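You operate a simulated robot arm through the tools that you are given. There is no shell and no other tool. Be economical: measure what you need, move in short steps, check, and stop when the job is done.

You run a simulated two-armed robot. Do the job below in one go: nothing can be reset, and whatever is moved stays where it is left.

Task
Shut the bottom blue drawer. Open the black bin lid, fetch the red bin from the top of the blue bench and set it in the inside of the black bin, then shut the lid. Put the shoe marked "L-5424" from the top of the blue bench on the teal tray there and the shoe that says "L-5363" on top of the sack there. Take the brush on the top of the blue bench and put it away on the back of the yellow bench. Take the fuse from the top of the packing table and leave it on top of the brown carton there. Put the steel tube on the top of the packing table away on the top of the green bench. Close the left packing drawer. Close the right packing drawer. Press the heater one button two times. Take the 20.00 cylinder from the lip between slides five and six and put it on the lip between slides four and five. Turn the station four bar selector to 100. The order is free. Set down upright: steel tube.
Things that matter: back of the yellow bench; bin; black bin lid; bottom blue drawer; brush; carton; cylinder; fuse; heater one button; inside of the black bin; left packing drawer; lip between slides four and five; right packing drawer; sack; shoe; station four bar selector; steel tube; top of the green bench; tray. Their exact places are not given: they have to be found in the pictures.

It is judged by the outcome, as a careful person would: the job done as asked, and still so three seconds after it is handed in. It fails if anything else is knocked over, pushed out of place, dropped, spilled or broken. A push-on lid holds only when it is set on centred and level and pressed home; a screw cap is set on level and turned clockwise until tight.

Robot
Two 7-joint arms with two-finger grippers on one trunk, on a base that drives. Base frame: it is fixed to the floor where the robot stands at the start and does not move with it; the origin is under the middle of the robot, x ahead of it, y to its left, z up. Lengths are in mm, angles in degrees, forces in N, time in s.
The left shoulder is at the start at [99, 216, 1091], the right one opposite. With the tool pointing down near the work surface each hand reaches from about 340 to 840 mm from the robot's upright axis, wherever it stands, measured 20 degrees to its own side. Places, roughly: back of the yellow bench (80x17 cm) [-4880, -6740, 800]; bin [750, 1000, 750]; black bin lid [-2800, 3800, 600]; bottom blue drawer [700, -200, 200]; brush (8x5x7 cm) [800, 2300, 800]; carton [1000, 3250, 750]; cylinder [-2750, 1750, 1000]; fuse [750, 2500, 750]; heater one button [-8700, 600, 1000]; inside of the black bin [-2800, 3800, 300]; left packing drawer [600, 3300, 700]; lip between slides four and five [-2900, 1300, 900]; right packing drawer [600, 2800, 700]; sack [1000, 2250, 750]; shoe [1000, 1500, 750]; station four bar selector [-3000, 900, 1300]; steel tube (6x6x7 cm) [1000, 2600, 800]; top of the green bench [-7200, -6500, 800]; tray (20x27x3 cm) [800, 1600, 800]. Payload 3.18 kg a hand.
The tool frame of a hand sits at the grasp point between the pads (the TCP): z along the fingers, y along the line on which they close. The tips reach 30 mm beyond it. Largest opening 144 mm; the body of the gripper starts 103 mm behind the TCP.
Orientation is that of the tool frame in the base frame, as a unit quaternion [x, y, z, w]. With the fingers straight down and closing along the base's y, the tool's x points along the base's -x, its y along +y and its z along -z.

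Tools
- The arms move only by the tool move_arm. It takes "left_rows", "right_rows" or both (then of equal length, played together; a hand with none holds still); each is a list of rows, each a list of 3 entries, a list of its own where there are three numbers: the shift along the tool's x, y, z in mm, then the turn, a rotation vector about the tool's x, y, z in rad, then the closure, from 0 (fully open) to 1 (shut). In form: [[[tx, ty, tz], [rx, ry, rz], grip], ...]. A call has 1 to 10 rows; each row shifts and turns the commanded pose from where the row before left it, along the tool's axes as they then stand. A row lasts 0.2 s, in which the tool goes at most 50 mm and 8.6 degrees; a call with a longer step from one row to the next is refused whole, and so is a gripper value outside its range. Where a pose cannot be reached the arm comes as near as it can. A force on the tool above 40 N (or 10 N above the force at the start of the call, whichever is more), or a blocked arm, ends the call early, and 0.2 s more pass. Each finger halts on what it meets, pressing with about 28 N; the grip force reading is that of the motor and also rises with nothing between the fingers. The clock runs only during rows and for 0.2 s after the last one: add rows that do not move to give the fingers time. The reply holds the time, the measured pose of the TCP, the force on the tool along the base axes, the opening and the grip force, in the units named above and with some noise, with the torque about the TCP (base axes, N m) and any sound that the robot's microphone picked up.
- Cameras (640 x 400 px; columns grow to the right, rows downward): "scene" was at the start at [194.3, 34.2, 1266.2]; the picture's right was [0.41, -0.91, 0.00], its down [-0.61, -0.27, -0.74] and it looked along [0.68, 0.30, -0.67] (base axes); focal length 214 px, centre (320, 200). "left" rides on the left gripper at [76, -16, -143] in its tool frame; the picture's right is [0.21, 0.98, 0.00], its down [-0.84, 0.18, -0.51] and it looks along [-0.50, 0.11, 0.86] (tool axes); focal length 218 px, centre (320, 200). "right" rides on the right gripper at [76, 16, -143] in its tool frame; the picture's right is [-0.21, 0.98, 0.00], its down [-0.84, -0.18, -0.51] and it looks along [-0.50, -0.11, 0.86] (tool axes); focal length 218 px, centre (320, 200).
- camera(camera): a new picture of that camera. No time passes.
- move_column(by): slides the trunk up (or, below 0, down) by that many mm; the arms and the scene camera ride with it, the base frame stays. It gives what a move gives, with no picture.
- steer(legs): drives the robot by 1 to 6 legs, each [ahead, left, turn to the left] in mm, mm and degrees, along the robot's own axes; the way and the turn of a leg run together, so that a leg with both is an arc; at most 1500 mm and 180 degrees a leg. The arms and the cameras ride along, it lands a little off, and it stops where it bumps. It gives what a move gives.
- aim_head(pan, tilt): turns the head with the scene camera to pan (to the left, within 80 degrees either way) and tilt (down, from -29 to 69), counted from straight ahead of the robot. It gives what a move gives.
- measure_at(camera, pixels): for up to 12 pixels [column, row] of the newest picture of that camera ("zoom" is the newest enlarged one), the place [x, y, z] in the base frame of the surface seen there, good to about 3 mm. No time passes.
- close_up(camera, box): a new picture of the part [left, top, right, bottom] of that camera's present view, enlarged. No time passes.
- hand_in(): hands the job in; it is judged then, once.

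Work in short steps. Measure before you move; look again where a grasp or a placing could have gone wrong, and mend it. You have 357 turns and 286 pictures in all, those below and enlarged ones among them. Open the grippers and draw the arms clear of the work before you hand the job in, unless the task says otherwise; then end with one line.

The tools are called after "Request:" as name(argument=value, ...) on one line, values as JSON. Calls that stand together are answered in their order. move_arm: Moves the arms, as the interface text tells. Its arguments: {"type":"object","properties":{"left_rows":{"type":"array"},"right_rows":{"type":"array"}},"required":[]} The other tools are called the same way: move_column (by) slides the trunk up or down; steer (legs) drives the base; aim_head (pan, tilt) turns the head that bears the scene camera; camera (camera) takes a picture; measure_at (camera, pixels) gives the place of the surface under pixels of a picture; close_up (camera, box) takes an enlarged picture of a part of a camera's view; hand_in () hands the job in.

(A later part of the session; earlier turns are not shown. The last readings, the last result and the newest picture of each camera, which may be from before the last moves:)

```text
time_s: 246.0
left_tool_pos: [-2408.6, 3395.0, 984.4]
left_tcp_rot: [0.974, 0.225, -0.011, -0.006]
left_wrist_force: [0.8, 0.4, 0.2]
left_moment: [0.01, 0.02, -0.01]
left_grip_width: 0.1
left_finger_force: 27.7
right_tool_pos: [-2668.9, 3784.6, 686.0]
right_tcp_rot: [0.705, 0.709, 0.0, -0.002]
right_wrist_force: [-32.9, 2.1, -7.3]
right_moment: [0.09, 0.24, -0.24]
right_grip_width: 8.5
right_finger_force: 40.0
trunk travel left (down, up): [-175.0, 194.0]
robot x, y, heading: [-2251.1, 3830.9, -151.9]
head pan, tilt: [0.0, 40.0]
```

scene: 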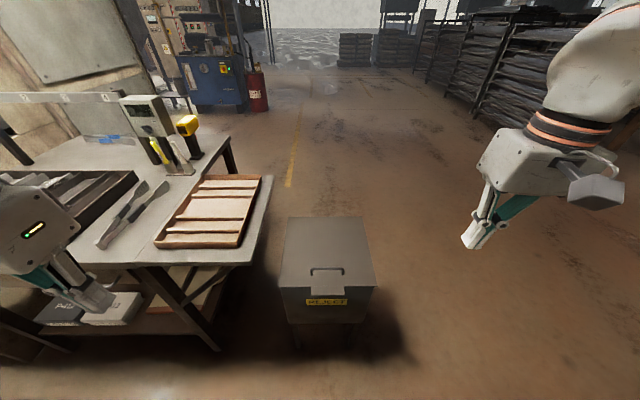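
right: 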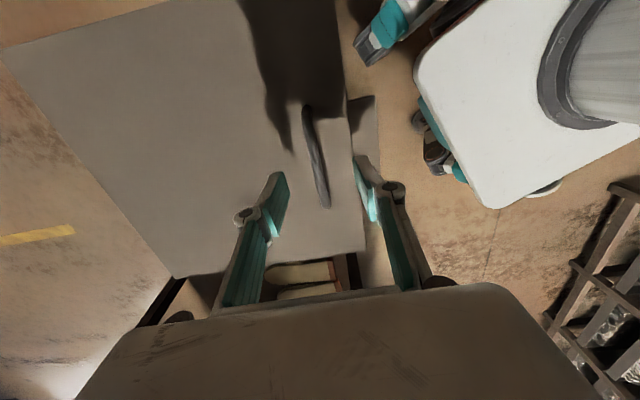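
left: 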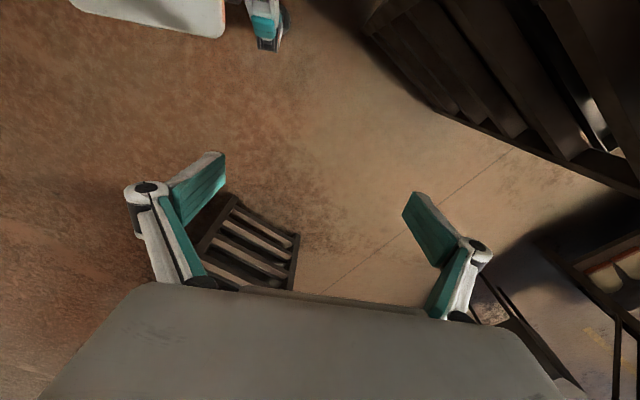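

Bar gripped (8.5 mm). Begin the arc about the hinge at (-2922,643), two steps first.

Request:
move_arm(right_rows=[[[0, -7, -21], [0, 0, 0], 1], [[0, -6, -21], [0, 0, 0], 1], [[0, -8.5, -20.5], [0, 0, 0], 1], [[0, -9, -20.5], [0, 0, 0], 1]])

Request:
camera(camera="scene")

```text
time_s: 247.0
left_tool_pos: [-2406.9, 3395.0, 982.7]
left_tcp_rot: [0.974, 0.225, -0.011, -0.007]
left_wrist_force: [0.0, -0.4, 0.4]
left_moment: [-0.03, -0.02, -0.02]
left_grip_width: 0.1
left_finger_force: 27.9
right_tool_pos: [-2694.2, 3783.5, 770.2]
right_tcp_rot: [0.703, 0.711, 0.001, 0.002]
right_wrist_force: [-8.1, -5.9, -9.3]
right_moment: [-0.6, 0.04, -0.68]
right_grip_width: 8.8
right_finger_force: 39.3
trunk travel left (down, up): [-175.0, 194.0]
robot x, y, heading: [-2248.3, 3830.2, -151.7]
head pan, tilt: [0.0, 40.0]
```

```text
197 pictures are left
```

scene: 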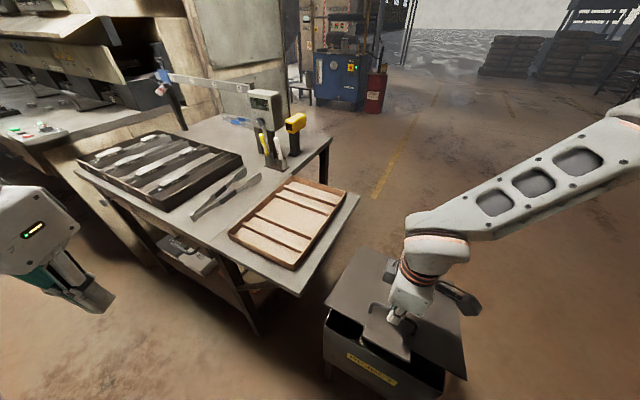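

Works. Continue to φ=68°.

Request:
move_arm(right_rows=[[[0, -12, -19], [0, 0, 0], 1], [[0, -12.3, -18.4], [0, 0, 0], 1], [[0, -15, -16.6], [0, 0, 0], 1], [[0, -15.4, -16], [0, 0, 0], 1], [[0, -17.6, -14], [0, 0, 0], 1], [[0, -18, -12.9], [0, 0, 0], 1], [[0, -19.7, -10.8], [0, 0, 0], 1], [[0, -20.1, -9.5], [0, 0, 0], 1]])

Request:
camera(camera="scene")

```text
time_s: 248.8
left_tool_pos: [-2405.4, 3393.9, 985.8]
left_tcp_rot: [0.974, 0.225, -0.013, -0.008]
left_wrist_force: [0.0, 1.0, 0.6]
left_moment: [0.03, 0.0, -0.02]
left_grip_width: 0.0
left_finger_force: 28.0
right_tool_pos: [-2717.8, 3784.6, 808.8]
right_tcp_rot: [0.704, 0.711, -0.001, -0.002]
right_wrist_force: [22.2, -13.8, 11.4]
right_moment: [-0.48, -0.19, -0.77]
right_grip_width: 8.7
right_finger_force: 39.2
right hand out of reach, approached as far as the arm can: row 3, 4, 5, 6, 7, 8
trunk travel left (down, up): [-175.0, 194.0]
robot x, y, heading: [-2250.9, 3827.3, -151.9]
head pan, tilt: [0.0, 40.0]
```

```text
196 pictures are left
```

scene: 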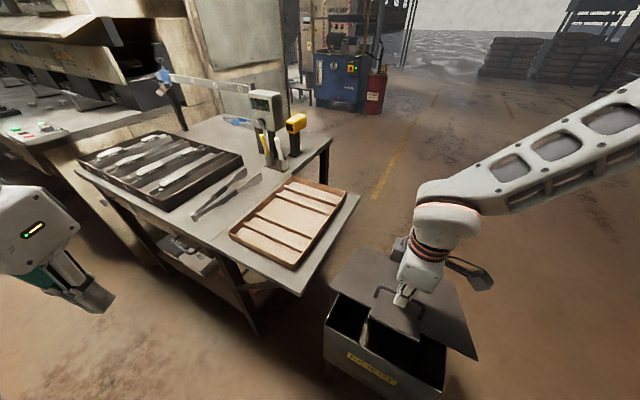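

The arm's wrist limit stops it at ~30°. I'll lower the lid back gently and use a different approach (horizontal fist under the front tab).

Request:
move_arm(right_rows=[[[0, 12.3, 18.4], [0, 0, 0], 1], [[0, 12, 19], [0, 0, 0], 1], [[0, 9, 20.5], [0, 0, 0], 1], [[0, 8.5, 20.5], [0, 0, 0], 1], [[0, 6, 21], [0, 0, 0], 1], [[0, 5, 18], [0, 0, 0], 1], [[0, 0, 0], [0, 0, 0], 1]])

```text
time_s: 250.4
left_tool_pos: [-2405.3, 3393.9, 984.1]
left_tcp_rot: [0.974, 0.224, -0.012, -0.007]
left_wrist_force: [0.2, -0.7, 0.4]
left_moment: [-0.03, -0.02, 0.03]
left_grip_width: 0.0
left_finger_force: 27.7
right_tool_pos: [-2670.3, 3785.7, 688.8]
right_tcp_rot: [0.704, 0.71, 0.0, -0.001]
right_wrist_force: [-1.3, -16.3, -4.3]
right_moment: [0.03, 0.06, -0.42]
right_grip_width: 8.6
right_finger_force: 39.4
trunk travel left (down, up): [-175.0, 194.0]
robot x, y, heading: [-2251.7, 3828.1, -151.8]
head pan, tilt: [0.0, 40.0]
```

Release the handle, raise, back off, and square up at about (-1950,3606).

Request:
move_arm(right_rows=[[[0, 0, 0], [0, 0, 0], 0.7], [[0, 0, 0], [0, 0, 0], 0.5], [[0, 0, -40], [0, 0, 0], 0.5], [[0, 0, -40], [0, 0, 0.1], 0.8], [[0, 0, -40], [0, 0, 0.149], 1], [[0, 0, -20], [0, 0, 0.149], 1], [[0, 0, 0], [0, 0, 0.149], 1], [[0, 0, 0], [0, 0, 0.149], 1], [[0, 0, 0], [0, 0, 0.149], 1], [[0, 0, 0], [0, 0, 0.149], 1]])

Request:
steer(legs=[[-250, 0, 0], [0, 0, -28.2], [-80, 340, 0]])

Request:
camera(camera="scene")

```text
time_s: 252.6
left_tool_pos: [-2407.2, 3394.8, 984.9]
left_tcp_rot: [0.974, 0.224, -0.012, -0.007]
left_wrist_force: [-0.4, 0.7, -0.5]
left_moment: [0.01, 0.03, 0.0]
left_grip_width: 0.0
left_finger_force: 27.8
right_tool_pos: [-2666.2, 3785.9, 828.9]
right_tcp_rot: [0.958, 0.288, 0.0, -0.001]
right_wrist_force: [0.6, 0.3, 0.5]
right_moment: [-0.01, 0.01, -0.01]
right_grip_width: 0.1
right_finger_force: 28.7
trunk travel left (down, up): [-175.0, 194.0]
robot x, y, heading: [-2251.9, 3829.2, -152.0]
head pan, tilt: [0.0, 40.0]
```

```text
time_s: 259.0
left_tool_pos: [-2297.0, 3297.6, 984.2]
left_tcp_rot: [1.0, -0.023, -0.01, -0.009]
left_wrist_force: [0.3, -0.2, 0.5]
left_moment: [0.03, -0.01, 0.01]
left_grip_width: 0.0
left_finger_force: 27.8
right_tool_pos: [-2336.8, 3765.0, 829.7]
right_tcp_rot: [0.999, 0.044, 0.0, -0.001]
right_wrist_force: [-0.2, -0.7, 0.0]
right_moment: [0.01, 0.0, -0.01]
right_grip_width: 0.0
right_finger_force: 27.9
trunk travel left (down, up): [-175.0, 194.0]
robot x, y, heading: [-1958.1, 3604.1, 179.8]
head pan, tilt: [0.0, 40.0]
```

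```text
195 pictures are left
```

scene: 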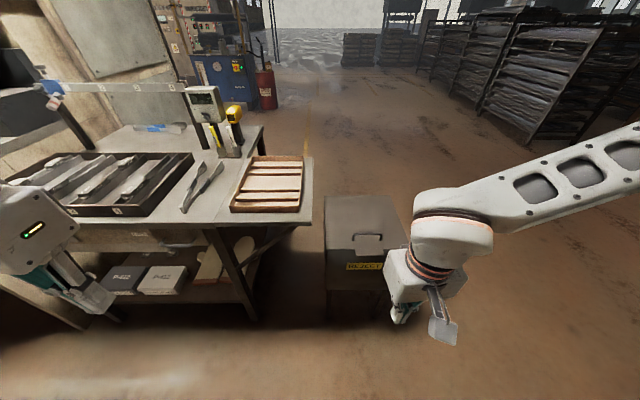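

Move the right hand forward to x≈-2500 and pitch it to horizontal.

Request:
move_arm(right_rows=[[[-45, -3, 0], [0, 0, 0.088], 1], [[-45, -5, 0], [0, -0.145, 0], 1], [[-40, -5, 15], [0, -0.145, 0], 1], [[-30, -5, 20], [0, -0.145, 0], 1], [[0, 0, 0], [0, -0.145, 0], 1], [[0, 0, 0], [0, -0.145, 0], 1], [[0, 0, 0], [0, -0.145, 0], 1], [[0, 0, 0], [0, -0.145, 0], 1], [[0, 0, 0], [0, -0.145, 0], 1], [[0, 0, 0], [0, -0.145, 0], 1]])

Request:
camera(camera="scene")

```text
time_s: 261.0
left_tool_pos: [-2295.6, 3296.1, 985.2]
left_tcp_rot: [1.0, -0.024, -0.01, -0.009]
left_wrist_force: [0.8, -0.2, 0.2]
left_moment: [0.0, -0.03, -0.03]
left_grip_width: 0.0
left_finger_force: 27.7
right_tool_pos: [-2532.6, 3764.1, 888.6]
right_tcp_rot: [0.844, -0.137, -0.519, 0.006]
right_wrist_force: [0.4, 0.2, -1.0]
right_moment: [-0.02, -0.02, -0.02]
right_grip_width: 0.0
right_finger_force: 28.2
right hand out of reach, approached as far as the arm can: row 7, 8, 9, 10
trunk travel left (down, up): [-175.0, 194.0]
robot x, y, heading: [-1956.4, 3602.5, 179.5]
head pan, tilt: [0.0, 40.0]
stopped in row 10 (right hand): the arm was blocked; the commanded pose is now the measured one
```

```text
194 pictures are left
```

scene: 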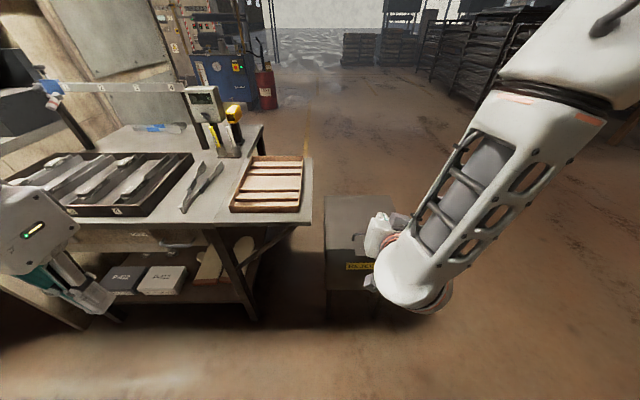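

Pitch is 62° forward; descend in front of the bin to z≈600.

Request:
move_arm(right_rows=[[[37.7, -8.9, 15.1], [0, 0, 0], 1], [[37.7, -8.9, 15.1], [0, 0, 0], 1], [[37.7, -8.9, 15.1], [0, -0.03, 0], 1], [[37.7, -8.9, 15.1], [0, -0.03, 0], 1], [[37.7, -8.9, 15.1], [0, -0.03, 0], 1], [[37.7, -8.9, 15.1], [0, -0.03, 0], 1], [[37.7, -8.9, 15.1], [0, -0.03, 0], 1]])

Request:
camera(camera="right")

Request:
camera(camera="scene")

```text
time_s: 261.8
left_tool_pos: [-2296.1, 3297.3, 985.0]
left_tcp_rot: [1.0, -0.024, -0.009, -0.01]
left_wrist_force: [-0.4, 0.1, -0.1]
left_moment: [-0.01, -0.02, -0.02]
left_grip_width: 0.0
left_finger_force: 28.0
right_tool_pos: [-2528.3, 3755.6, 831.8]
right_tcp_rot: [0.822, -0.221, -0.524, -0.003]
right_wrist_force: [-0.2, 0.4, -0.2]
right_moment: [-0.01, 0.0, -0.04]
right_grip_width: 0.0
right_finger_force: 28.2
right hand out of reach, approached as far as the arm can: row 1, 2, 3, 4
trunk travel left (down, up): [-175.0, 194.0]
robot x, y, heading: [-1953.8, 3602.4, 179.6]
head pan, tilt: [0.0, 40.0]
stopped in row 4 (right hand): the arm was blocked; the commanded pose is now the measured one
```

```text
193 pictures are left
```

right: 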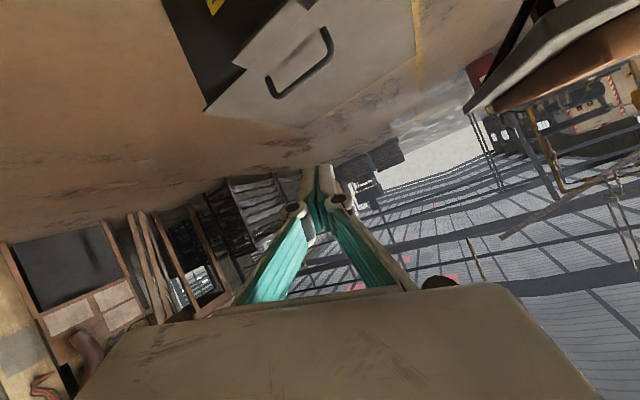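

```text
192 pictures are left
```

scene: 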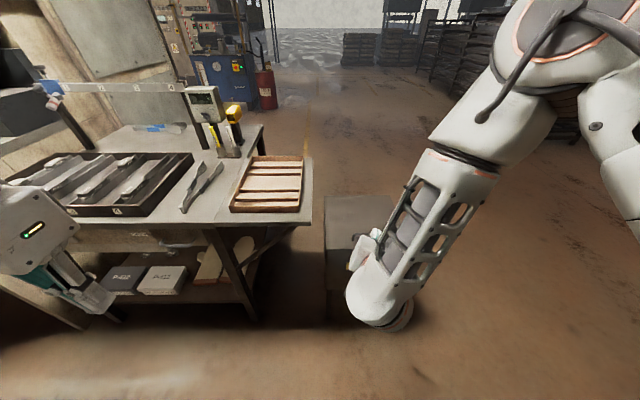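

The arm is cramped. Back the robot 230 mm and lower the trunk 150, then extend forward.

Request:
steer(legs=[[-240, 0, 0]])

Request:
move_column(by=-150)

Request:
camera(camera="right")

```text
time_s: 263.6
left_tool_pos: [-2058.3, 3295.8, 985.8]
left_tcp_rot: [1.0, -0.024, -0.01, -0.009]
left_wrist_force: [0.5, -0.2, 0.3]
left_moment: [-0.02, 0.0, 0.0]
left_grip_width: 0.0
left_finger_force: 28.0
right_tool_pos: [-2288.0, 3752.7, 834.3]
right_tcp_rot: [0.822, -0.222, -0.525, -0.001]
right_wrist_force: [0.0, 0.5, 0.3]
right_moment: [0.01, -0.02, 0.01]
right_grip_width: 0.1
right_finger_force: 27.8
trunk travel left (down, up): [-175.0, 194.0]
robot x, y, heading: [-1719.2, 3601.7, 179.5]
head pan, tilt: [0.0, 40.0]
```

```text
time_s: 264.6
left_tool_pos: [-2074.3, 3295.4, 840.8]
left_tcp_rot: [0.992, -0.023, 0.126, -0.011]
left_wrist_force: [0.0, 0.2, 0.4]
left_moment: [-0.01, 0.02, -0.01]
left_grip_width: 0.0
left_finger_force: 27.5
right_tool_pos: [-2237.0, 3805.1, 653.0]
right_tcp_rot: [0.866, -0.259, -0.423, -0.066]
right_wrist_force: [0.3, -0.4, 0.1]
right_moment: [-0.05, -0.04, 0.03]
right_grip_width: 0.0
right_finger_force: 27.6
trunk travel left (down, up): [-98.0, 272.0]
robot x, y, heading: [-1717.1, 3603.2, 179.3]
head pan, tilt: [0.0, 40.0]
stopped: the arm was blocked; the commanded pose is now the measured one
```

```text
191 pictures are left
```

right: 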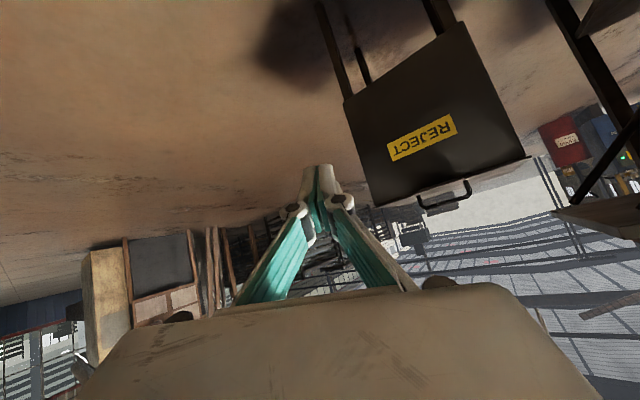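

Extend forward while levelling the hand.

Request:
move_arm(right_rows=[[[-12, 0, 35], [-0.095, -0.054, 0], 1], [[-12, 0, 35], [-0.095, -0.054, 0], 1], [[-12, 0, 35], [-0.095, -0.054, 0], 1], [[-12, 0, 35], [-0.095, -0.054, 0], 1], [[-12, 0, 35], [-0.095, -0.054, 0], 1]])

Request:
camera(camera="scene")

```text
time_s: 265.4
left_tool_pos: [-2072.9, 3296.1, 843.9]
left_tcp_rot: [0.992, -0.023, 0.123, -0.012]
left_wrist_force: [0.2, 0.6, -0.4]
left_moment: [-0.05, 0.01, 0.03]
left_grip_width: 0.0
left_finger_force: 27.3
right_tool_pos: [-2296.6, 3773.5, 670.5]
right_tcp_rot: [0.845, -0.278, -0.457, -0.008]
right_wrist_force: [-0.3, 0.2, 0.2]
right_moment: [0.02, 0.01, 0.0]
right_grip_width: 0.3
right_finger_force: 28.3
right hand out of reach, approached as far as the arm can: row 1, 2, 3, 4
trunk travel left (down, up): [-98.0, 272.0]
robot x, y, heading: [-1715.6, 3599.5, 179.2]
head pan, tilt: [0.0, 40.0]
stopped in row 4 (right hand): the arm was blocked; the commanded pose is now the measured one
```

```text
190 pictures are left
```

scene: 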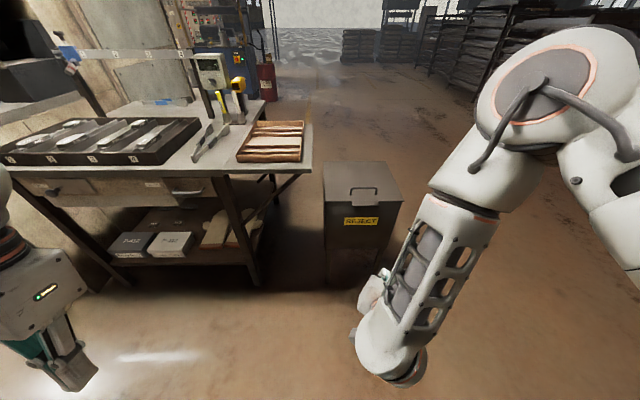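

New idea: stand at the bin's right side facing -y so the default gripper yaw fits the bar and the lid arc is sideways. First restore the right arm: pitch back to vertical and raise trunk.

Request:
move_arm(right_rows=[[[-10, 0, -25], [0, 0.145, 0], 1], [[-10, 0, -25], [0, 0.145, 0], 1], [[-10, 0, -25], [0.06, 0.145, 0.1], 1], [[-10, 0, -25], [0.06, 0.14, 0.1], 1], [[-10, 0, -30], [0.06, 0.14, 0.1], 1], [[-10, 0, -30], [0.06, 0.13, 0.1], 1], [[-10, 0, -40], [0, 0, 0], 1]])

Request:
move_column(by=77)

```text
refused: row 3 steps farther than a row can; nothing moved
```

```text
time_s: 266.6
left_tool_pos: [-2074.7, 3295.7, 919.3]
left_tcp_rot: [0.992, -0.022, 0.124, -0.011]
left_wrist_force: [0.5, -0.3, -1.0]
left_moment: [0.0, -0.07, 0.0]
left_grip_width: 0.0
left_finger_force: 28.3
right_tool_pos: [-2322.7, 3773.9, 882.6]
right_tcp_rot: [0.773, -0.278, -0.569, 0.029]
right_wrist_force: [0.3, 0.1, -1.3]
right_moment: [0.02, 0.05, 0.02]
right_grip_width: 0.0
right_finger_force: 27.5
trunk travel left (down, up): [-175.0, 195.0]
robot x, y, heading: [-1713.4, 3604.0, 179.6]
head pan, tilt: [0.0, 40.0]
```

Rotate both hands back to vertical.

Request:
move_arm(right_rows=[[[0, 0, 0], [0.006, 0.123, -0.06], 1], [[0, 0, 0], [0.006, 0.123, -0.06], 1], [[0, 0, 0], [0.006, 0.123, -0.06], 1], [[0, 0, 0], [0.006, 0.123, -0.06], 1], [[0, 0, 0], [0.006, 0.123, -0.06], 1], [[0, 0, 0], [0.006, 0.123, -0.06], 1], [[0, 0, 0], [0.006, 0.123, -0.06], 1], [[0, 0, 0], [0.006, 0.123, -0.06], 1], [[0, 0, 0], [0.006, 0.123, -0.06], 1], [[0, 0, 0], [0.006, 0.123, -0.06], 1]], left_rows=[[[0, 0, 0], [-0.011, -0.124, -0.022], 1], [[0, 0, 0], [-0.011, -0.124, -0.022], 1], [[0, 0, 0], [0, 0, 0], 1], [[0, 0, -20], [0, 0, 0], 1], [[0, 0, -20], [0, 0, 0], 1], [[0, 0, 0], [0, 0, 0], 1], [[0, 0, 0], [0, 0, 0], 1], [[0, 0, 0], [0, 0, 0], 1], [[0, 0, 0], [0, 0, 0], 1], [[0, 0, 0], [0, 0, 0], 1]])

Request:
move_arm(right_rows=[[[30, -20, -30], [0, 0, 0], 1], [[30, -20, -30], [0, 0, 0], 1], [[30, -20, -30], [0, 0, 0], 1], [[30, -20, 0], [0, 0, 0], 1]])

```text
time_s: 268.8
left_tool_pos: [-2082.5, 3294.1, 964.3]
left_tcp_rot: [1.0, 0.0, 0.0, 0.0]
left_wrist_force: [-0.2, 0.0, 0.0]
left_moment: [-0.01, -0.03, 0.02]
left_grip_width: 0.3
left_finger_force: 28.2
left hand out of reach, approached as far as the arm can: row 2
right_tool_pos: [-2321.3, 3769.7, 883.9]
right_tcp_rot: [1.0, 0.007, -0.003, -0.003]
right_wrist_force: [0.0, -1.0, -0.4]
right_moment: [0.04, -0.04, -0.01]
right_grip_width: 0.0
right_finger_force: 28.0
trunk travel left (down, up): [-175.0, 195.0]
robot x, y, heading: [-1716.0, 3601.4, 179.4]
head pan, tilt: [0.0, 40.0]
```

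```text
time_s: 269.8
left_tool_pos: [-2082.2, 3295.1, 964.6]
left_tcp_rot: [1.0, 0.0, -0.001, 0.0]
left_wrist_force: [-0.6, 1.2, 0.1]
left_moment: [-0.04, -0.02, 0.03]
left_grip_width: 0.0
left_finger_force: 28.6
right_tool_pos: [-2200.9, 3853.7, 974.1]
right_tcp_rot: [1.0, 0.006, -0.005, -0.003]
right_wrist_force: [-1.1, 0.6, 0.4]
right_moment: [0.0, -0.04, -0.01]
right_grip_width: 0.0
right_finger_force: 27.8
trunk travel left (down, up): [-175.0, 195.0]
robot x, y, heading: [-1716.0, 3602.5, 179.7]
head pan, tilt: [0.0, 40.0]
```

Drive around to the bin's right side: strafe right 700, ahead 1000, turn left 90.

Request:
steer(legs=[[0, -690, 0.3], [1000, 0, 0], [0, 0, 90]])

Request:
aim_head(pan=0, tilt=50)

Request:
camera(camera="scene")

```text
time_s: 273.6
left_tool_pos: [-2083.2, 3673.7, 964.7]
left_tcp_rot: [1.0, -0.005, -0.002, -0.001]
left_wrist_force: [-0.5, -0.9, -0.4]
left_moment: [0.06, 0.0, 0.03]
left_grip_width: 0.0
left_finger_force: 28.3
right_tool_pos: [-2198.1, 4231.8, 973.3]
right_tcp_rot: [1.0, 0.002, -0.005, -0.004]
right_wrist_force: [-0.4, -0.1, 0.7]
right_moment: [0.05, -0.03, 0.0]
right_grip_width: 0.1
right_finger_force: 27.9
trunk travel left (down, up): [-175.0, 195.0]
robot x, y, heading: [-1719.7, 3976.8, 179.2]
head pan, tilt: [0.0, 40.0]
stopped in leg 1: the robot was blocked; the commanded pose is now the measured one
```

```text
time_s: 274.4
left_tool_pos: [-2083.6, 3673.6, 965.2]
left_tcp_rot: [1.0, -0.004, -0.001, 0.0]
left_wrist_force: [-1.1, -0.2, -0.4]
left_moment: [-0.02, -0.01, -0.01]
left_grip_width: 0.3
left_finger_force: 27.8
right_tool_pos: [-2198.5, 4231.9, 972.9]
right_tcp_rot: [1.0, 0.002, -0.006, -0.003]
right_wrist_force: [0.0, -0.4, -0.2]
right_moment: [0.0, -0.01, -0.01]
right_grip_width: 0.0
right_finger_force: 27.8
trunk travel left (down, up): [-175.0, 195.0]
robot x, y, heading: [-1710.6, 3976.3, 178.9]
head pan, tilt: [0.0, 50.0]
```

```text
189 pictures are left
```

scene: 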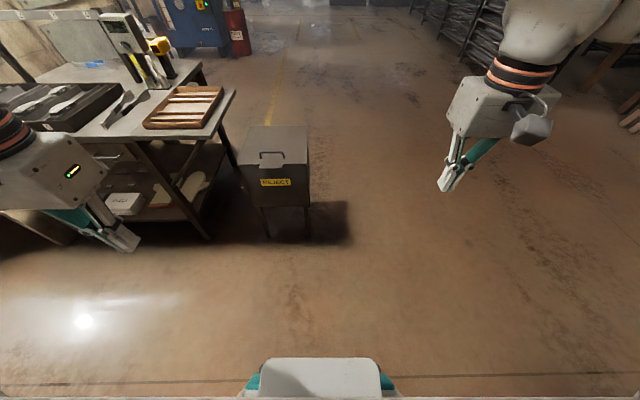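

Blocked by rack; go ahead first, then strafe.

Request:
steer(legs=[[350, 0, 0.5], [0, -320, 0.3], [660, 0, 0], [0, 0, 90]])

Request:
camera(camera="scene")

```text
time_s: 286.7
left_tool_pos: [-2431.5, 3927.8, 964.9]
left_tcp_rot: [0.713, 0.701, -0.001, 0.002]
left_wrist_force: [0.8, 0.5, 0.3]
left_moment: [-0.02, 0.03, 0.02]
left_grip_width: 0.1
left_finger_force: 27.8
right_tool_pos: [-2990.5, 3818.1, 973.6]
right_tcp_rot: [0.709, 0.705, -0.005, 0.002]
right_wrist_force: [0.0, -0.9, 0.0]
right_moment: [-0.02, 0.01, -0.03]
right_grip_width: 0.0
right_finger_force: 28.5
trunk travel left (down, up): [-175.0, 195.0]
robot x, y, heading: [-2733.8, 4298.4, -91.9]
head pan, tilt: [0.0, 50.0]
```

```text
188 pictures are left
```

scene: 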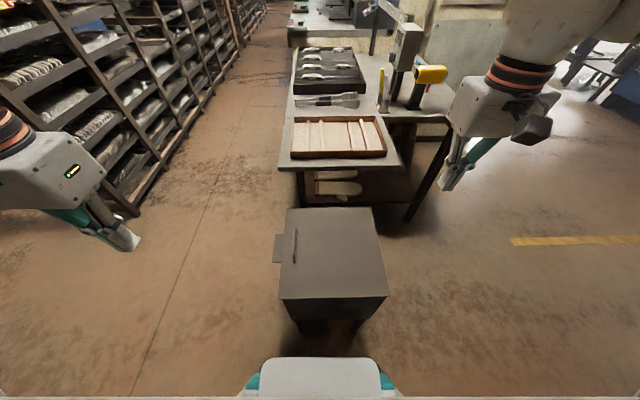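

Strafe left 100, then move the right hand over the handle.

Request:
steer(legs=[[0, 100, 1.9]])

Request:
move_arm(right_rows=[[[10, 42, 0], [0, 0, 0], 1], [[10, 42, 20], [0, 0, 0], 0.8], [[10, 42, 20], [0, 0, 0], 0.6], [[0, 42, 20], [0, 0, 0], 0.6], [[0, 40, 20], [0, 0, 0], 0.6], [[0, 15, 40], [0, 0, 0], 0.6], [[0, 0, 45], [0, 0, 0], 0.6], [[0, 0, 45], [0, 0, 0], 0.6]])

Request:
camera(camera="right")

```text
time_s: 288.2
left_tool_pos: [-2322.4, 3938.0, 965.8]
left_tcp_rot: [0.702, 0.713, -0.001, 0.001]
left_wrist_force: [0.3, 0.1, -0.7]
left_moment: [-0.03, 0.0, 0.01]
left_grip_width: 0.0
left_finger_force: 27.8
right_tool_pos: [-2877.3, 3809.9, 974.0]
right_tcp_rot: [0.697, 0.717, -0.006, 0.002]
right_wrist_force: [1.0, -0.2, -0.6]
right_moment: [0.01, 0.0, 0.01]
right_grip_width: 0.2
right_finger_force: 27.8
trunk travel left (down, up): [-175.0, 195.0]
robot x, y, heading: [-2635.2, 4298.0, -89.6]
head pan, tilt: [0.0, 50.0]
```

```text
time_s: 290.0
left_tool_pos: [-2322.2, 3936.5, 964.1]
left_tcp_rot: [0.703, 0.711, -0.001, 0.001]
left_wrist_force: [-0.4, 0.5, 0.6]
left_moment: [0.02, 0.03, -0.01]
left_grip_width: 0.1
left_finger_force: 27.9
right_tool_pos: [-2654.2, 3842.3, 759.2]
right_tcp_rot: [0.698, 0.717, -0.005, 0.001]
right_wrist_force: [-0.7, 0.1, -0.3]
right_moment: [0.0, -0.02, 0.04]
right_grip_width: 57.6
right_finger_force: 0.0
trunk travel left (down, up): [-175.0, 195.0]
robot x, y, heading: [-2631.5, 4300.4, -89.5]
head pan, tilt: [0.0, 50.0]
```

```text
187 pictures are left
```

right: 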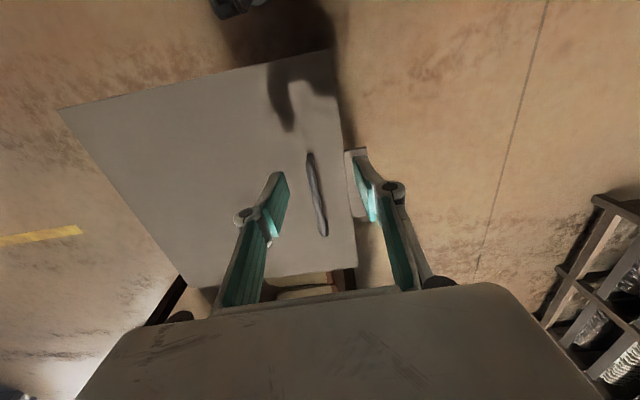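

Adjust to (-2668,3790), descend to z 686 and grip.

Request:
move_arm(right_rows=[[[-26, -8, 0], [0, 0, 0], 0.6], [[-26, -8, 0], [0, 0, 0], 0.6], [[0, 0, 37], [0, 0, 0], 0.6], [[0, 0, 36], [0, 0, 0], 0.6], [[0, 0, 0], [0, 0, 0], 0.85], [[0, 0, 0], [0, 0, 0], 1], [[0, 0, 0], [0, 0, 0], 1]])

```text
time_s: 291.6
left_tool_pos: [-2321.7, 3938.4, 965.2]
left_tcp_rot: [0.702, 0.712, -0.002, 0.001]
left_wrist_force: [0.6, -1.2, 1.0]
left_moment: [-0.01, 0.0, -0.03]
left_grip_width: 0.0
left_finger_force: 27.6
right_tool_pos: [-2670.2, 3789.6, 689.0]
right_tcp_rot: [0.697, 0.717, -0.006, 0.003]
right_wrist_force: [14.0, -2.1, -2.9]
right_moment: [-0.38, -0.18, -0.96]
right_grip_width: 8.9
right_finger_force: 39.2
trunk travel left (down, up): [-175.0, 195.0]
robot x, y, heading: [-2636.8, 4301.0, -89.7]
head pan, tilt: [0.0, 50.0]
```

Gripped. Run the arc to φ≈48°.

Request:
move_arm(right_rows=[[[0, -4, -21.5], [0, 0, 0], 1], [[0, -6, -21.5], [0, 0, 0], 1], [[0, -8.5, -20.5], [0, 0, 0], 1], [[0, -9, -20.5], [0, 0, 0], 1], [[0, -12, -19], [0, 0, 0], 1], [[0, -12.3, -18.4], [0, 0, 0], 1], [[0, -15, -16.6], [0, 0, 0], 1], [[0, -15.4, -16], [0, 0, 0], 1]])

```text
time_s: 293.4
left_tool_pos: [-2319.3, 3938.1, 966.0]
left_tcp_rot: [0.702, 0.712, -0.004, 0.001]
left_wrist_force: [0.4, -0.9, 0.9]
left_moment: [-0.01, -0.02, 0.01]
left_grip_width: 0.1
left_finger_force: 27.7
right_tool_pos: [-2750.0, 3789.7, 848.7]
right_tcp_rot: [0.697, 0.717, -0.006, 0.006]
right_wrist_force: [26.1, 1.7, 24.4]
right_moment: [-0.35, -0.34, -1.08]
right_grip_width: 9.5
right_finger_force: 39.4
trunk travel left (down, up): [-175.0, 195.0]
robot x, y, heading: [-2634.1, 4300.9, -89.6]
head pan, tilt: [0.0, 50.0]
```

Some outward radial force; adjust hinge estimate slightly (-2930,649) and continue.

Request:
move_arm(right_rows=[[[0, -15.5, -15.3], [0, 0, 0], 1], [[0, -17.5, -13.6], [0, 0, 0], 1], [[0, -19.5, -12], [0, 0, 0], 1], [[0, -20.7, -10.3], [0, 0, 0], 1]])

Request:
camera(camera="scene")

```text
time_s: 294.4
left_tool_pos: [-2322.8, 3939.2, 966.6]
left_tcp_rot: [0.702, 0.713, -0.002, 0.001]
left_wrist_force: [-0.1, 0.5, 0.6]
left_moment: [0.0, 0.01, 0.0]
left_grip_width: 0.0
left_finger_force: 27.9
right_tool_pos: [-2824.1, 3789.9, 895.0]
right_tcp_rot: [0.698, 0.717, -0.007, 0.004]
right_wrist_force: [14.6, 5.9, 27.9]
right_moment: [-0.25, -0.14, -1.09]
right_grip_width: 9.1
right_finger_force: 39.5
trunk travel left (down, up): [-175.0, 195.0]
robot x, y, heading: [-2632.5, 4302.4, -89.5]
head pan, tilt: [0.0, 50.0]
```

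```text
186 pictures are left
```

scene: 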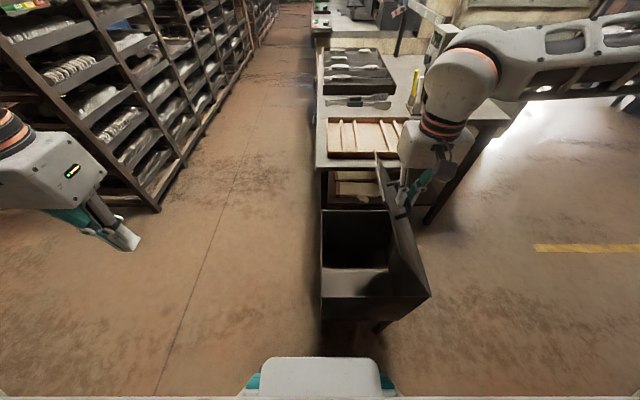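

Opening well. Continue past vertical.

Request:
move_arm(right_rows=[[[0, -21.3, -9], [0, 0, 0], 1], [[0, -22.2, -7.5], [0, 0, 0], 1], [[0, -22.5, -5], [0, 0, 0], 1], [[0, -22.9, -3], [0, 0, 0], 1], [[0, -23, -1], [0, 0, 0], 1], [[0, -23, 1.5], [0, 0, 0], 1]])

Request:
camera(camera="scene")

```text
time_s: 295.8
left_tool_pos: [-2323.1, 3940.3, 964.7]
left_tcp_rot: [0.702, 0.712, -0.001, 0.002]
left_wrist_force: [-0.2, -0.1, -0.9]
left_moment: [-0.03, -0.01, -0.01]
left_grip_width: 0.1
left_finger_force: 27.9
right_tool_pos: [-2961.3, 3788.4, 916.4]
right_tcp_rot: [0.699, 0.715, -0.002, -0.001]
right_wrist_force: [-0.5, 28.6, -2.3]
right_moment: [-0.21, 0.04, -0.97]
right_grip_width: 9.3
right_finger_force: 40.4
trunk travel left (down, up): [-175.0, 195.0]
robot x, y, heading: [-2634.0, 4301.9, -89.6]
head pan, tilt: [0.0, 50.0]
```

```text
185 pictures are left
```

scene: 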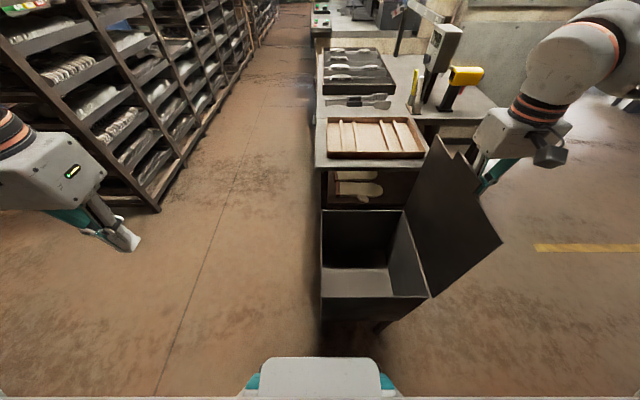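

Continue a bit further to find the stop.

Request:
move_arm(right_rows=[[[0, -22.8, 3], [0, 0, 0], 1], [[0, -22.5, 5], [0, 0, 0], 1], [[0, -22, 7.5], [0, 0, 0], 1], [[0, -21.5, 9.5], [0, 0, 0], 1]])

Request:
camera(camera="scene")

```text
time_s: 296.2
left_tool_pos: [-2321.7, 3938.1, 964.7]
left_tcp_rot: [0.702, 0.713, -0.001, 0.001]
left_wrist_force: [0.5, 1.1, 0.4]
left_moment: [0.02, -0.02, -0.01]
left_grip_width: 0.0
left_finger_force: 28.0
right_tool_pos: [-2973.7, 3787.2, 916.0]
right_tcp_rot: [0.695, 0.719, 0.005, 0.003]
right_wrist_force: [13.1, 7.5, -6.2]
right_moment: [-1.51, -3.37, -0.92]
right_grip_width: 9.3
right_finger_force: 39.8
trunk travel left (down, up): [-175.0, 195.0]
robot x, y, heading: [-2633.9, 4299.9, -89.7]
head pan, tilt: [0.0, 50.0]
stopped in row 2 (right hand): the force on the tool passed its limit at 45 N (the readings are from after the stop); the commanded pose is now the measured one
```

```text
184 pictures are left
```

scene: 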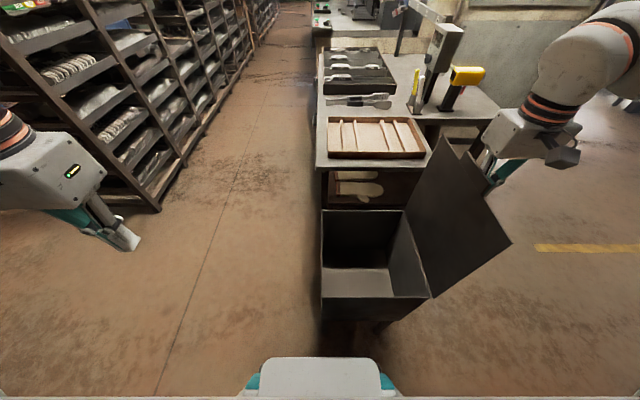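

Measure the lid's tilt.

Request:
measure_at(camera="scene", pixels=[[440, 148], [412, 215], [430, 285], [505, 240], [450, 220], [325, 215], [404, 215], [323, 295], [360, 255], [365, 280]])

```text
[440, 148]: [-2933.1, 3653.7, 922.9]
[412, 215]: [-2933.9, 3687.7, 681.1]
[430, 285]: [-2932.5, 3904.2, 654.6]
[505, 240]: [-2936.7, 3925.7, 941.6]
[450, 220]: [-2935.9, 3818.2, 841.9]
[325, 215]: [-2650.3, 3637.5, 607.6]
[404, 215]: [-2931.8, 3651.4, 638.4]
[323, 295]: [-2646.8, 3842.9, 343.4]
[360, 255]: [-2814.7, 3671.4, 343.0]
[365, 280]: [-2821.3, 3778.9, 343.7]
```

Lid is about vertical. Try a bit further in small steps.

Request:
move_arm(right_rows=[[[0, -6, 1], [0, 0, 0], 1], [[0, -6, 1], [0, 0, 0], 1], [[0, -6, 1], [0, 0, 0], 1]])

Request:
measure_at(camera="scene", pixels=[[505, 240], [430, 285]])

```text
time_s: 297.0
left_tool_pos: [-2320.4, 3938.0, 965.5]
left_tcp_rot: [0.701, 0.713, -0.003, 0.001]
left_wrist_force: [0.2, -0.3, -0.2]
left_moment: [-0.01, 0.02, -0.01]
left_grip_width: 0.1
left_finger_force: 28.1
right_tool_pos: [-2988.4, 3789.3, 916.3]
right_tcp_rot: [0.696, 0.718, 0.008, 0.002]
right_wrist_force: [35.5, 2.8, 1.6]
right_moment: [-1.27, -9.67, -1.74]
right_grip_width: 18.7
right_finger_force: 44.9
trunk travel left (down, up): [-175.0, 195.0]
robot x, y, heading: [-2634.3, 4298.5, -89.7]
head pan, tilt: [0.0, 50.0]
```

```text
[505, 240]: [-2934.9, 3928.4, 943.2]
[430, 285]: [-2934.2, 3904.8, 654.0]
```

Check again with a new picture.

Request:
camera(camera="scene")

Request:
measure_at(camera="scene", pixels=[[508, 240], [432, 285], [445, 150], [460, 180]])

```text
183 pictures are left
```

scene: 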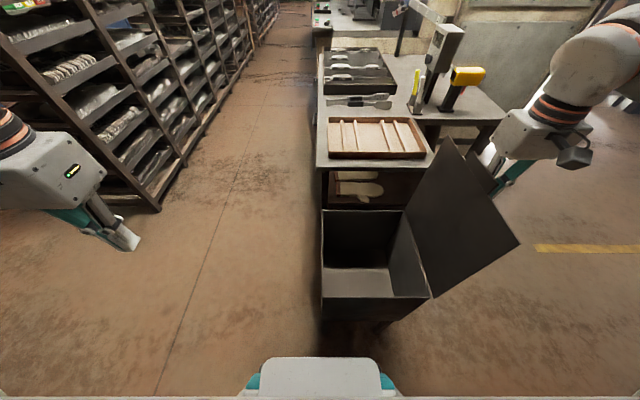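

```text
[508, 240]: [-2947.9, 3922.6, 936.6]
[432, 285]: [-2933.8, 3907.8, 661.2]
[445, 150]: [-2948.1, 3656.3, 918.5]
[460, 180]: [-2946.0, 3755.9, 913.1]
```

3° past vertical. Nudge a little more, open slightly (so as not to push the lid), and lift out.

Request:
move_arm(right_rows=[[[0, -6, 1], [0, 0, 0], 1], [[0, -4, 1], [0, 0, 0], 1], [[0, 0, 0], [0, 0, 0], 0.87], [[0, 0, 0], [0, 0, 0], 0.85], [[0, 0, -20], [0, 0, 0], 0.85], [[0, 0, -40], [0, 0, 0], 0.85], [[0, 0, -40], [0, 0, 0], 0.85]])

Request:
camera(camera="scene")

```text
time_s: 298.6
left_tool_pos: [-2320.7, 3935.9, 964.8]
left_tcp_rot: [0.701, 0.713, -0.002, -0.002]
left_wrist_force: [0.2, -0.3, -0.3]
left_moment: [0.09, 0.03, -0.05]
left_grip_width: 0.0
left_finger_force: 27.8
right_tool_pos: [-2998.9, 3783.4, 1010.5]
right_tcp_rot: [0.695, 0.719, 0.002, 0.003]
right_wrist_force: [0.1, -0.6, 1.9]
right_moment: [0.05, 0.02, -0.02]
right_grip_width: 21.6
right_finger_force: 0.1
trunk travel left (down, up): [-175.0, 195.0]
robot x, y, heading: [-2631.7, 4300.6, -89.6]
head pan, tilt: [0.0, 50.0]
```

```text
182 pictures are left
```

scene: 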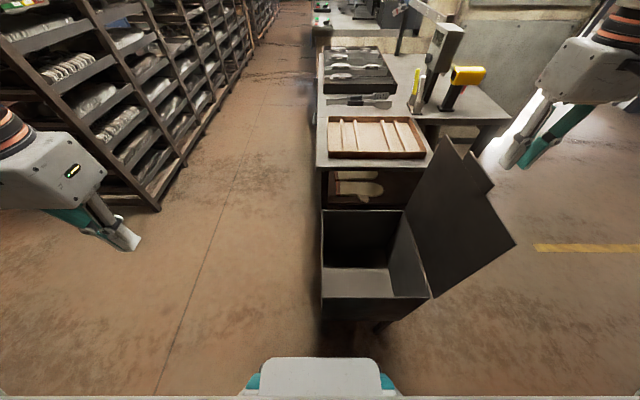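

Lid stays open. Tuck the right hand and go back through the gap sideways facing -y.

Request:
move_arm(right_rows=[[[30, 30, 0], [0, 0, 0], 0.9], [[30, 30, 0], [0, 0, 0], 1], [[30, 30, 0], [0, 0, 0], 1]])

Request:
steer(legs=[[0, 420, 0], [520, 0, 0], [0, 400, 0]])

Request:
aim_head(pan=75, tilt=25)

Request:
camera(camera="scene")

```text
time_s: 299.4
left_tool_pos: [-2321.0, 3936.9, 965.2]
left_tcp_rot: [0.702, 0.712, -0.002, 0.001]
left_wrist_force: [-0.3, -0.3, -0.3]
left_moment: [-0.01, 0.02, 0.0]
left_grip_width: 0.0
left_finger_force: 28.4
right_tool_pos: [-2916.0, 3879.1, 1009.8]
right_tcp_rot: [0.696, 0.718, 0.004, 0.001]
right_wrist_force: [0.6, 0.0, -0.1]
right_moment: [0.01, 0.02, 0.0]
right_grip_width: 0.0
right_finger_force: 28.6
trunk travel left (down, up): [-175.0, 195.0]
robot x, y, heading: [-2632.5, 4300.9, -89.6]
head pan, tilt: [0.0, 50.0]
```

```text
time_s: 309.9
left_tool_pos: [-1512.6, 3414.3, 965.3]
left_tcp_rot: [0.707, 0.707, -0.002, 0.001]
left_wrist_force: [0.6, 0.0, -0.6]
left_moment: [-0.01, 0.01, -0.01]
left_grip_width: 0.1
left_finger_force: 27.8
right_tool_pos: [-2108.9, 3365.4, 1009.9]
right_tcp_rot: [0.701, 0.713, 0.004, 0.002]
right_wrist_force: [0.5, 1.1, 0.1]
right_moment: [0.0, 0.0, 0.01]
right_grip_width: 0.0
right_finger_force: 28.4
trunk travel left (down, up): [-175.0, 195.0]
robot x, y, heading: [-1823.3, 3783.8, -90.6]
head pan, tilt: [0.0, 50.0]
```

```text
time_s: 311.4
left_tool_pos: [-1513.1, 3414.9, 965.6]
left_tcp_rot: [0.707, 0.707, -0.002, 0.001]
left_wrist_force: [-0.7, -0.1, 0.3]
left_moment: [0.01, -0.03, 0.0]
left_grip_width: 0.0
left_finger_force: 27.8
right_tool_pos: [-2107.6, 3366.4, 1009.9]
right_tcp_rot: [0.701, 0.713, 0.003, 0.002]
right_wrist_force: [0.9, -0.1, -0.5]
right_moment: [0.0, 0.03, -0.02]
right_grip_width: 0.3
right_finger_force: 27.7
trunk travel left (down, up): [-175.0, 195.0]
robot x, y, heading: [-1820.4, 3778.9, -90.4]
head pan, tilt: [75.0, 25.0]
```

```text
181 pictures are left
```

scene: 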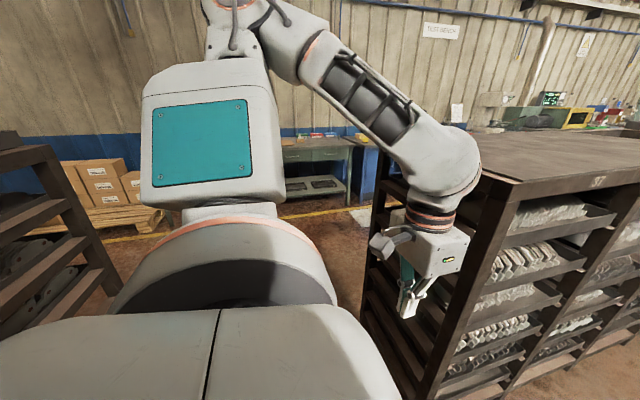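

Clear. Strafe left through the gap (1400 mm).

Request:
steer(legs=[[0, 1400, 0.5]])

Request:
aim_head(pan=0, tilt=25)

Request:
camera(camera="scene")

```text
time_s: 324.0
left_tool_pos: [-83.6, 3425.7, 964.8]
left_tcp_rot: [0.7, 0.714, -0.001, 0.001]
left_wrist_force: [-0.4, 0.1, -0.4]
left_moment: [0.01, 0.0, 0.02]
left_grip_width: 0.3
left_finger_force: 27.7
right_tool_pos: [-677.6, 3363.0, 1010.9]
right_tcp_rot: [0.693, 0.721, 0.003, 0.002]
right_wrist_force: [0.5, 0.3, 0.6]
right_moment: [-0.02, 0.03, 0.01]
right_grip_width: 0.1
right_finger_force: 27.8
trunk travel left (down, up): [-175.0, 195.0]
robot x, y, heading: [-398.3, 3788.0, -89.3]
head pan, tilt: [75.0, 25.0]
```

```text
time_s: 325.5
left_tool_pos: [-81.8, 3426.3, 965.2]
left_tcp_rot: [0.699, 0.715, -0.001, 0.001]
left_wrist_force: [0.5, 0.2, 0.0]
left_moment: [-0.02, -0.02, -0.02]
left_grip_width: 0.0
left_finger_force: 28.3
right_tool_pos: [-676.3, 3364.4, 1010.7]
right_tcp_rot: [0.693, 0.721, 0.004, 0.001]
right_wrist_force: [0.0, -0.1, 0.7]
right_moment: [0.0, 0.01, -0.01]
right_grip_width: 0.0
right_finger_force: 27.9
trunk travel left (down, up): [-175.0, 195.0]
robot x, y, heading: [-399.5, 3789.2, -89.2]
head pan, tilt: [0.0, 25.0]
```

```text
180 pictures are left
```

scene: 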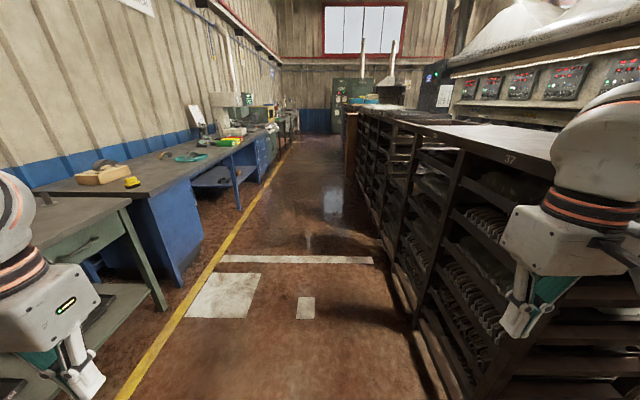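

Drive down the aisle towards the red bin, then face the bench.

Request:
steer(legs=[[0, 170, -0.8], [1450, 0, 0], [1430, 0, 0], [0, 0, 90]])

Request:
aim_head(pan=0, tilt=35)

Request:
camera(camera="scene")

```text
time_s: 344.9
left_tool_pos: [216.4, 1241.9, 965.2]
left_tcp_rot: [-0.026, 1.0, 0.0, 0.002]
left_wrist_force: [-0.2, -0.2, 0.1]
left_moment: [-0.03, 0.03, 0.0]
left_grip_width: 0.2
left_finger_force: 27.7
right_tool_pos: [296.0, 650.0, 1010.1]
right_tcp_rot: [-0.036, 0.999, 0.003, -0.001]
right_wrist_force: [0.8, -0.4, -0.4]
right_moment: [-0.05, -0.02, 0.0]
right_grip_width: 0.2
right_finger_force: 28.5
trunk travel left (down, up): [-175.0, 195.0]
robot x, y, heading: [-131.7, 916.3, 2.7]
head pan, tilt: [0.0, 25.0]
```

```text
time_s: 345.6
left_tool_pos: [215.9, 1240.6, 964.6]
left_tcp_rot: [-0.026, 1.0, 0.0, 0.002]
left_wrist_force: [-0.5, 0.7, -0.1]
left_moment: [0.01, 0.04, 0.0]
left_grip_width: 0.0
left_finger_force: 28.1
right_tool_pos: [296.3, 649.0, 1009.7]
right_tcp_rot: [-0.035, 0.999, 0.004, -0.001]
right_wrist_force: [0.5, -0.5, 0.6]
right_moment: [-0.01, -0.02, -0.02]
right_grip_width: 0.0
right_finger_force: 28.0
trunk travel left (down, up): [-175.0, 195.0]
robot x, y, heading: [-131.2, 914.7, 2.7]
head pan, tilt: [0.0, 35.0]
```

```text
179 pictures are left
```

scene: 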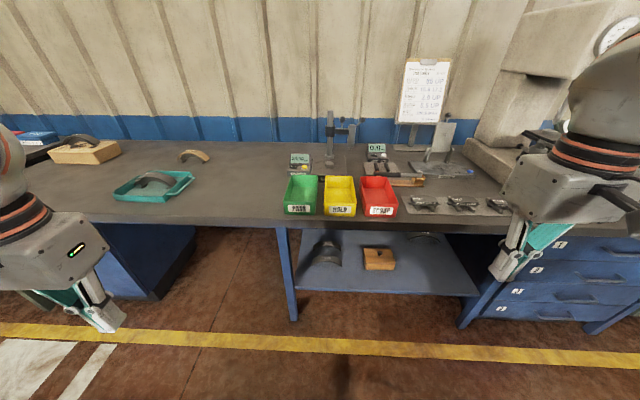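

Zoom on the red bin and measure its walls.

Request:
close_up(camera="scene", box=[335, 160, 425, 225])

Request:
measure_at(camera="zoom", pixels=[[235, 325], [440, 325], [190, 120], [405, 120], [320, 220], [320, 300], [315, 110], [445, 250], [200, 250], [180, 250]])

```text
6.15 times, centred on (380, 192) of scene
```

zoom: 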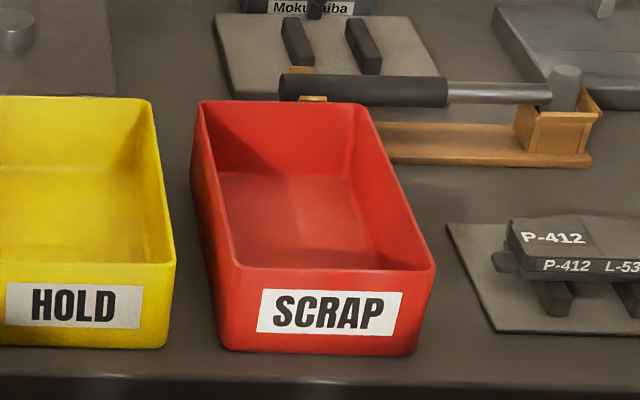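

```text
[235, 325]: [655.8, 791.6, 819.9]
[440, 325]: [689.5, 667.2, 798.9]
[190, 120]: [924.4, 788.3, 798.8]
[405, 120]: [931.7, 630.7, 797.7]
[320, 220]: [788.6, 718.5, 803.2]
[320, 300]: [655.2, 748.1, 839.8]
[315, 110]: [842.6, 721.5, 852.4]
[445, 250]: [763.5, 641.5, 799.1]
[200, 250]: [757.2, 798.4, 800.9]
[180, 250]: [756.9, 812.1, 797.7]
```

The red bin: x 655–848, y≈672–800, rim ≈852. I'll pinch its right wall with the right hand (default yaw). Drive forward.

Request:
steer(legs=[[340, 0, -2.7]])

Request:
move_arm(right_rows=[[[-20, 5, 30], [0, 0, 0], 0.6], [[-20, 5, 30], [0, 0, 0], 0.6], [[0, 0, 0], [0, 0, 0], 0.6]])

Request:
camera(camera="right")

```text
time_s: 347.8
left_tool_pos: [567.5, 1233.8, 964.5]
left_tcp_rot: [-0.004, 1.0, 0.0, 0.001]
left_wrist_force: [-1.0, -0.7, -0.5]
left_moment: [0.02, -0.01, 0.02]
left_grip_width: 0.1
left_finger_force: 27.9
right_tool_pos: [621.4, 638.2, 1010.0]
right_tcp_rot: [-0.013, 1.0, 0.004, -0.001]
right_wrist_force: [-0.2, -0.2, -0.2]
right_moment: [0.01, 0.02, 0.01]
right_grip_width: 0.0
right_finger_force: 28.2
trunk travel left (down, up): [-175.0, 195.0]
robot x, y, heading: [205.0, 921.9, 0.2]
head pan, tilt: [0.0, 35.0]
```

```text
time_s: 348.6
left_tool_pos: [567.2, 1233.0, 966.0]
left_tcp_rot: [-0.005, 1.0, 0.0, 0.003]
left_wrist_force: [-0.1, -0.1, -0.6]
left_moment: [0.02, -0.01, 0.0]
left_grip_width: 0.1
left_finger_force: 27.7
right_tool_pos: [660.7, 651.9, 951.8]
right_tcp_rot: [-0.013, 1.0, 0.004, 0.0]
right_wrist_force: [-0.4, 0.0, -0.3]
right_moment: [0.0, -0.02, 0.01]
right_grip_width: 57.5
right_finger_force: 0.2
trunk travel left (down, up): [-175.0, 195.0]
robot x, y, heading: [204.1, 923.7, 0.2]
head pan, tilt: [0.0, 35.0]
```

```text
177 pictures are left
```

right: 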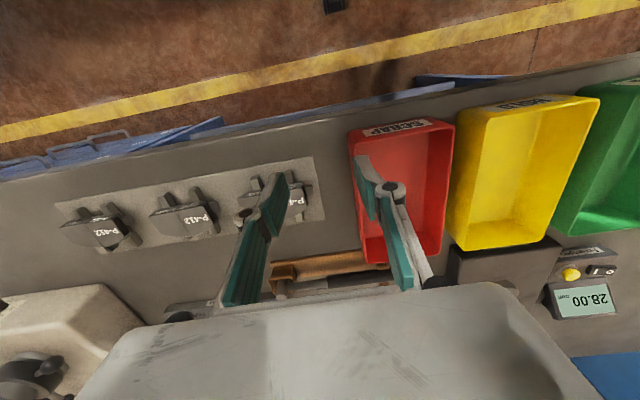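

Request:
measure_at(camera="right", pixels=[[350, 140], [358, 200], [372, 262], [453, 124], [443, 250], [400, 170], [313, 165], [326, 215], [360, 130], [435, 124]])

```text
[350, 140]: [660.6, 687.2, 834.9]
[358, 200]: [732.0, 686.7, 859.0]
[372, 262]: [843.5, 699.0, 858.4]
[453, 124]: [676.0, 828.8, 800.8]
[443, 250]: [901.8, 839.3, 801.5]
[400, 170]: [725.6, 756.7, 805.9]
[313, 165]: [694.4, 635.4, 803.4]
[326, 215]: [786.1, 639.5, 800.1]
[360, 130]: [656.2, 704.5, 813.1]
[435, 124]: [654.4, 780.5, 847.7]
```

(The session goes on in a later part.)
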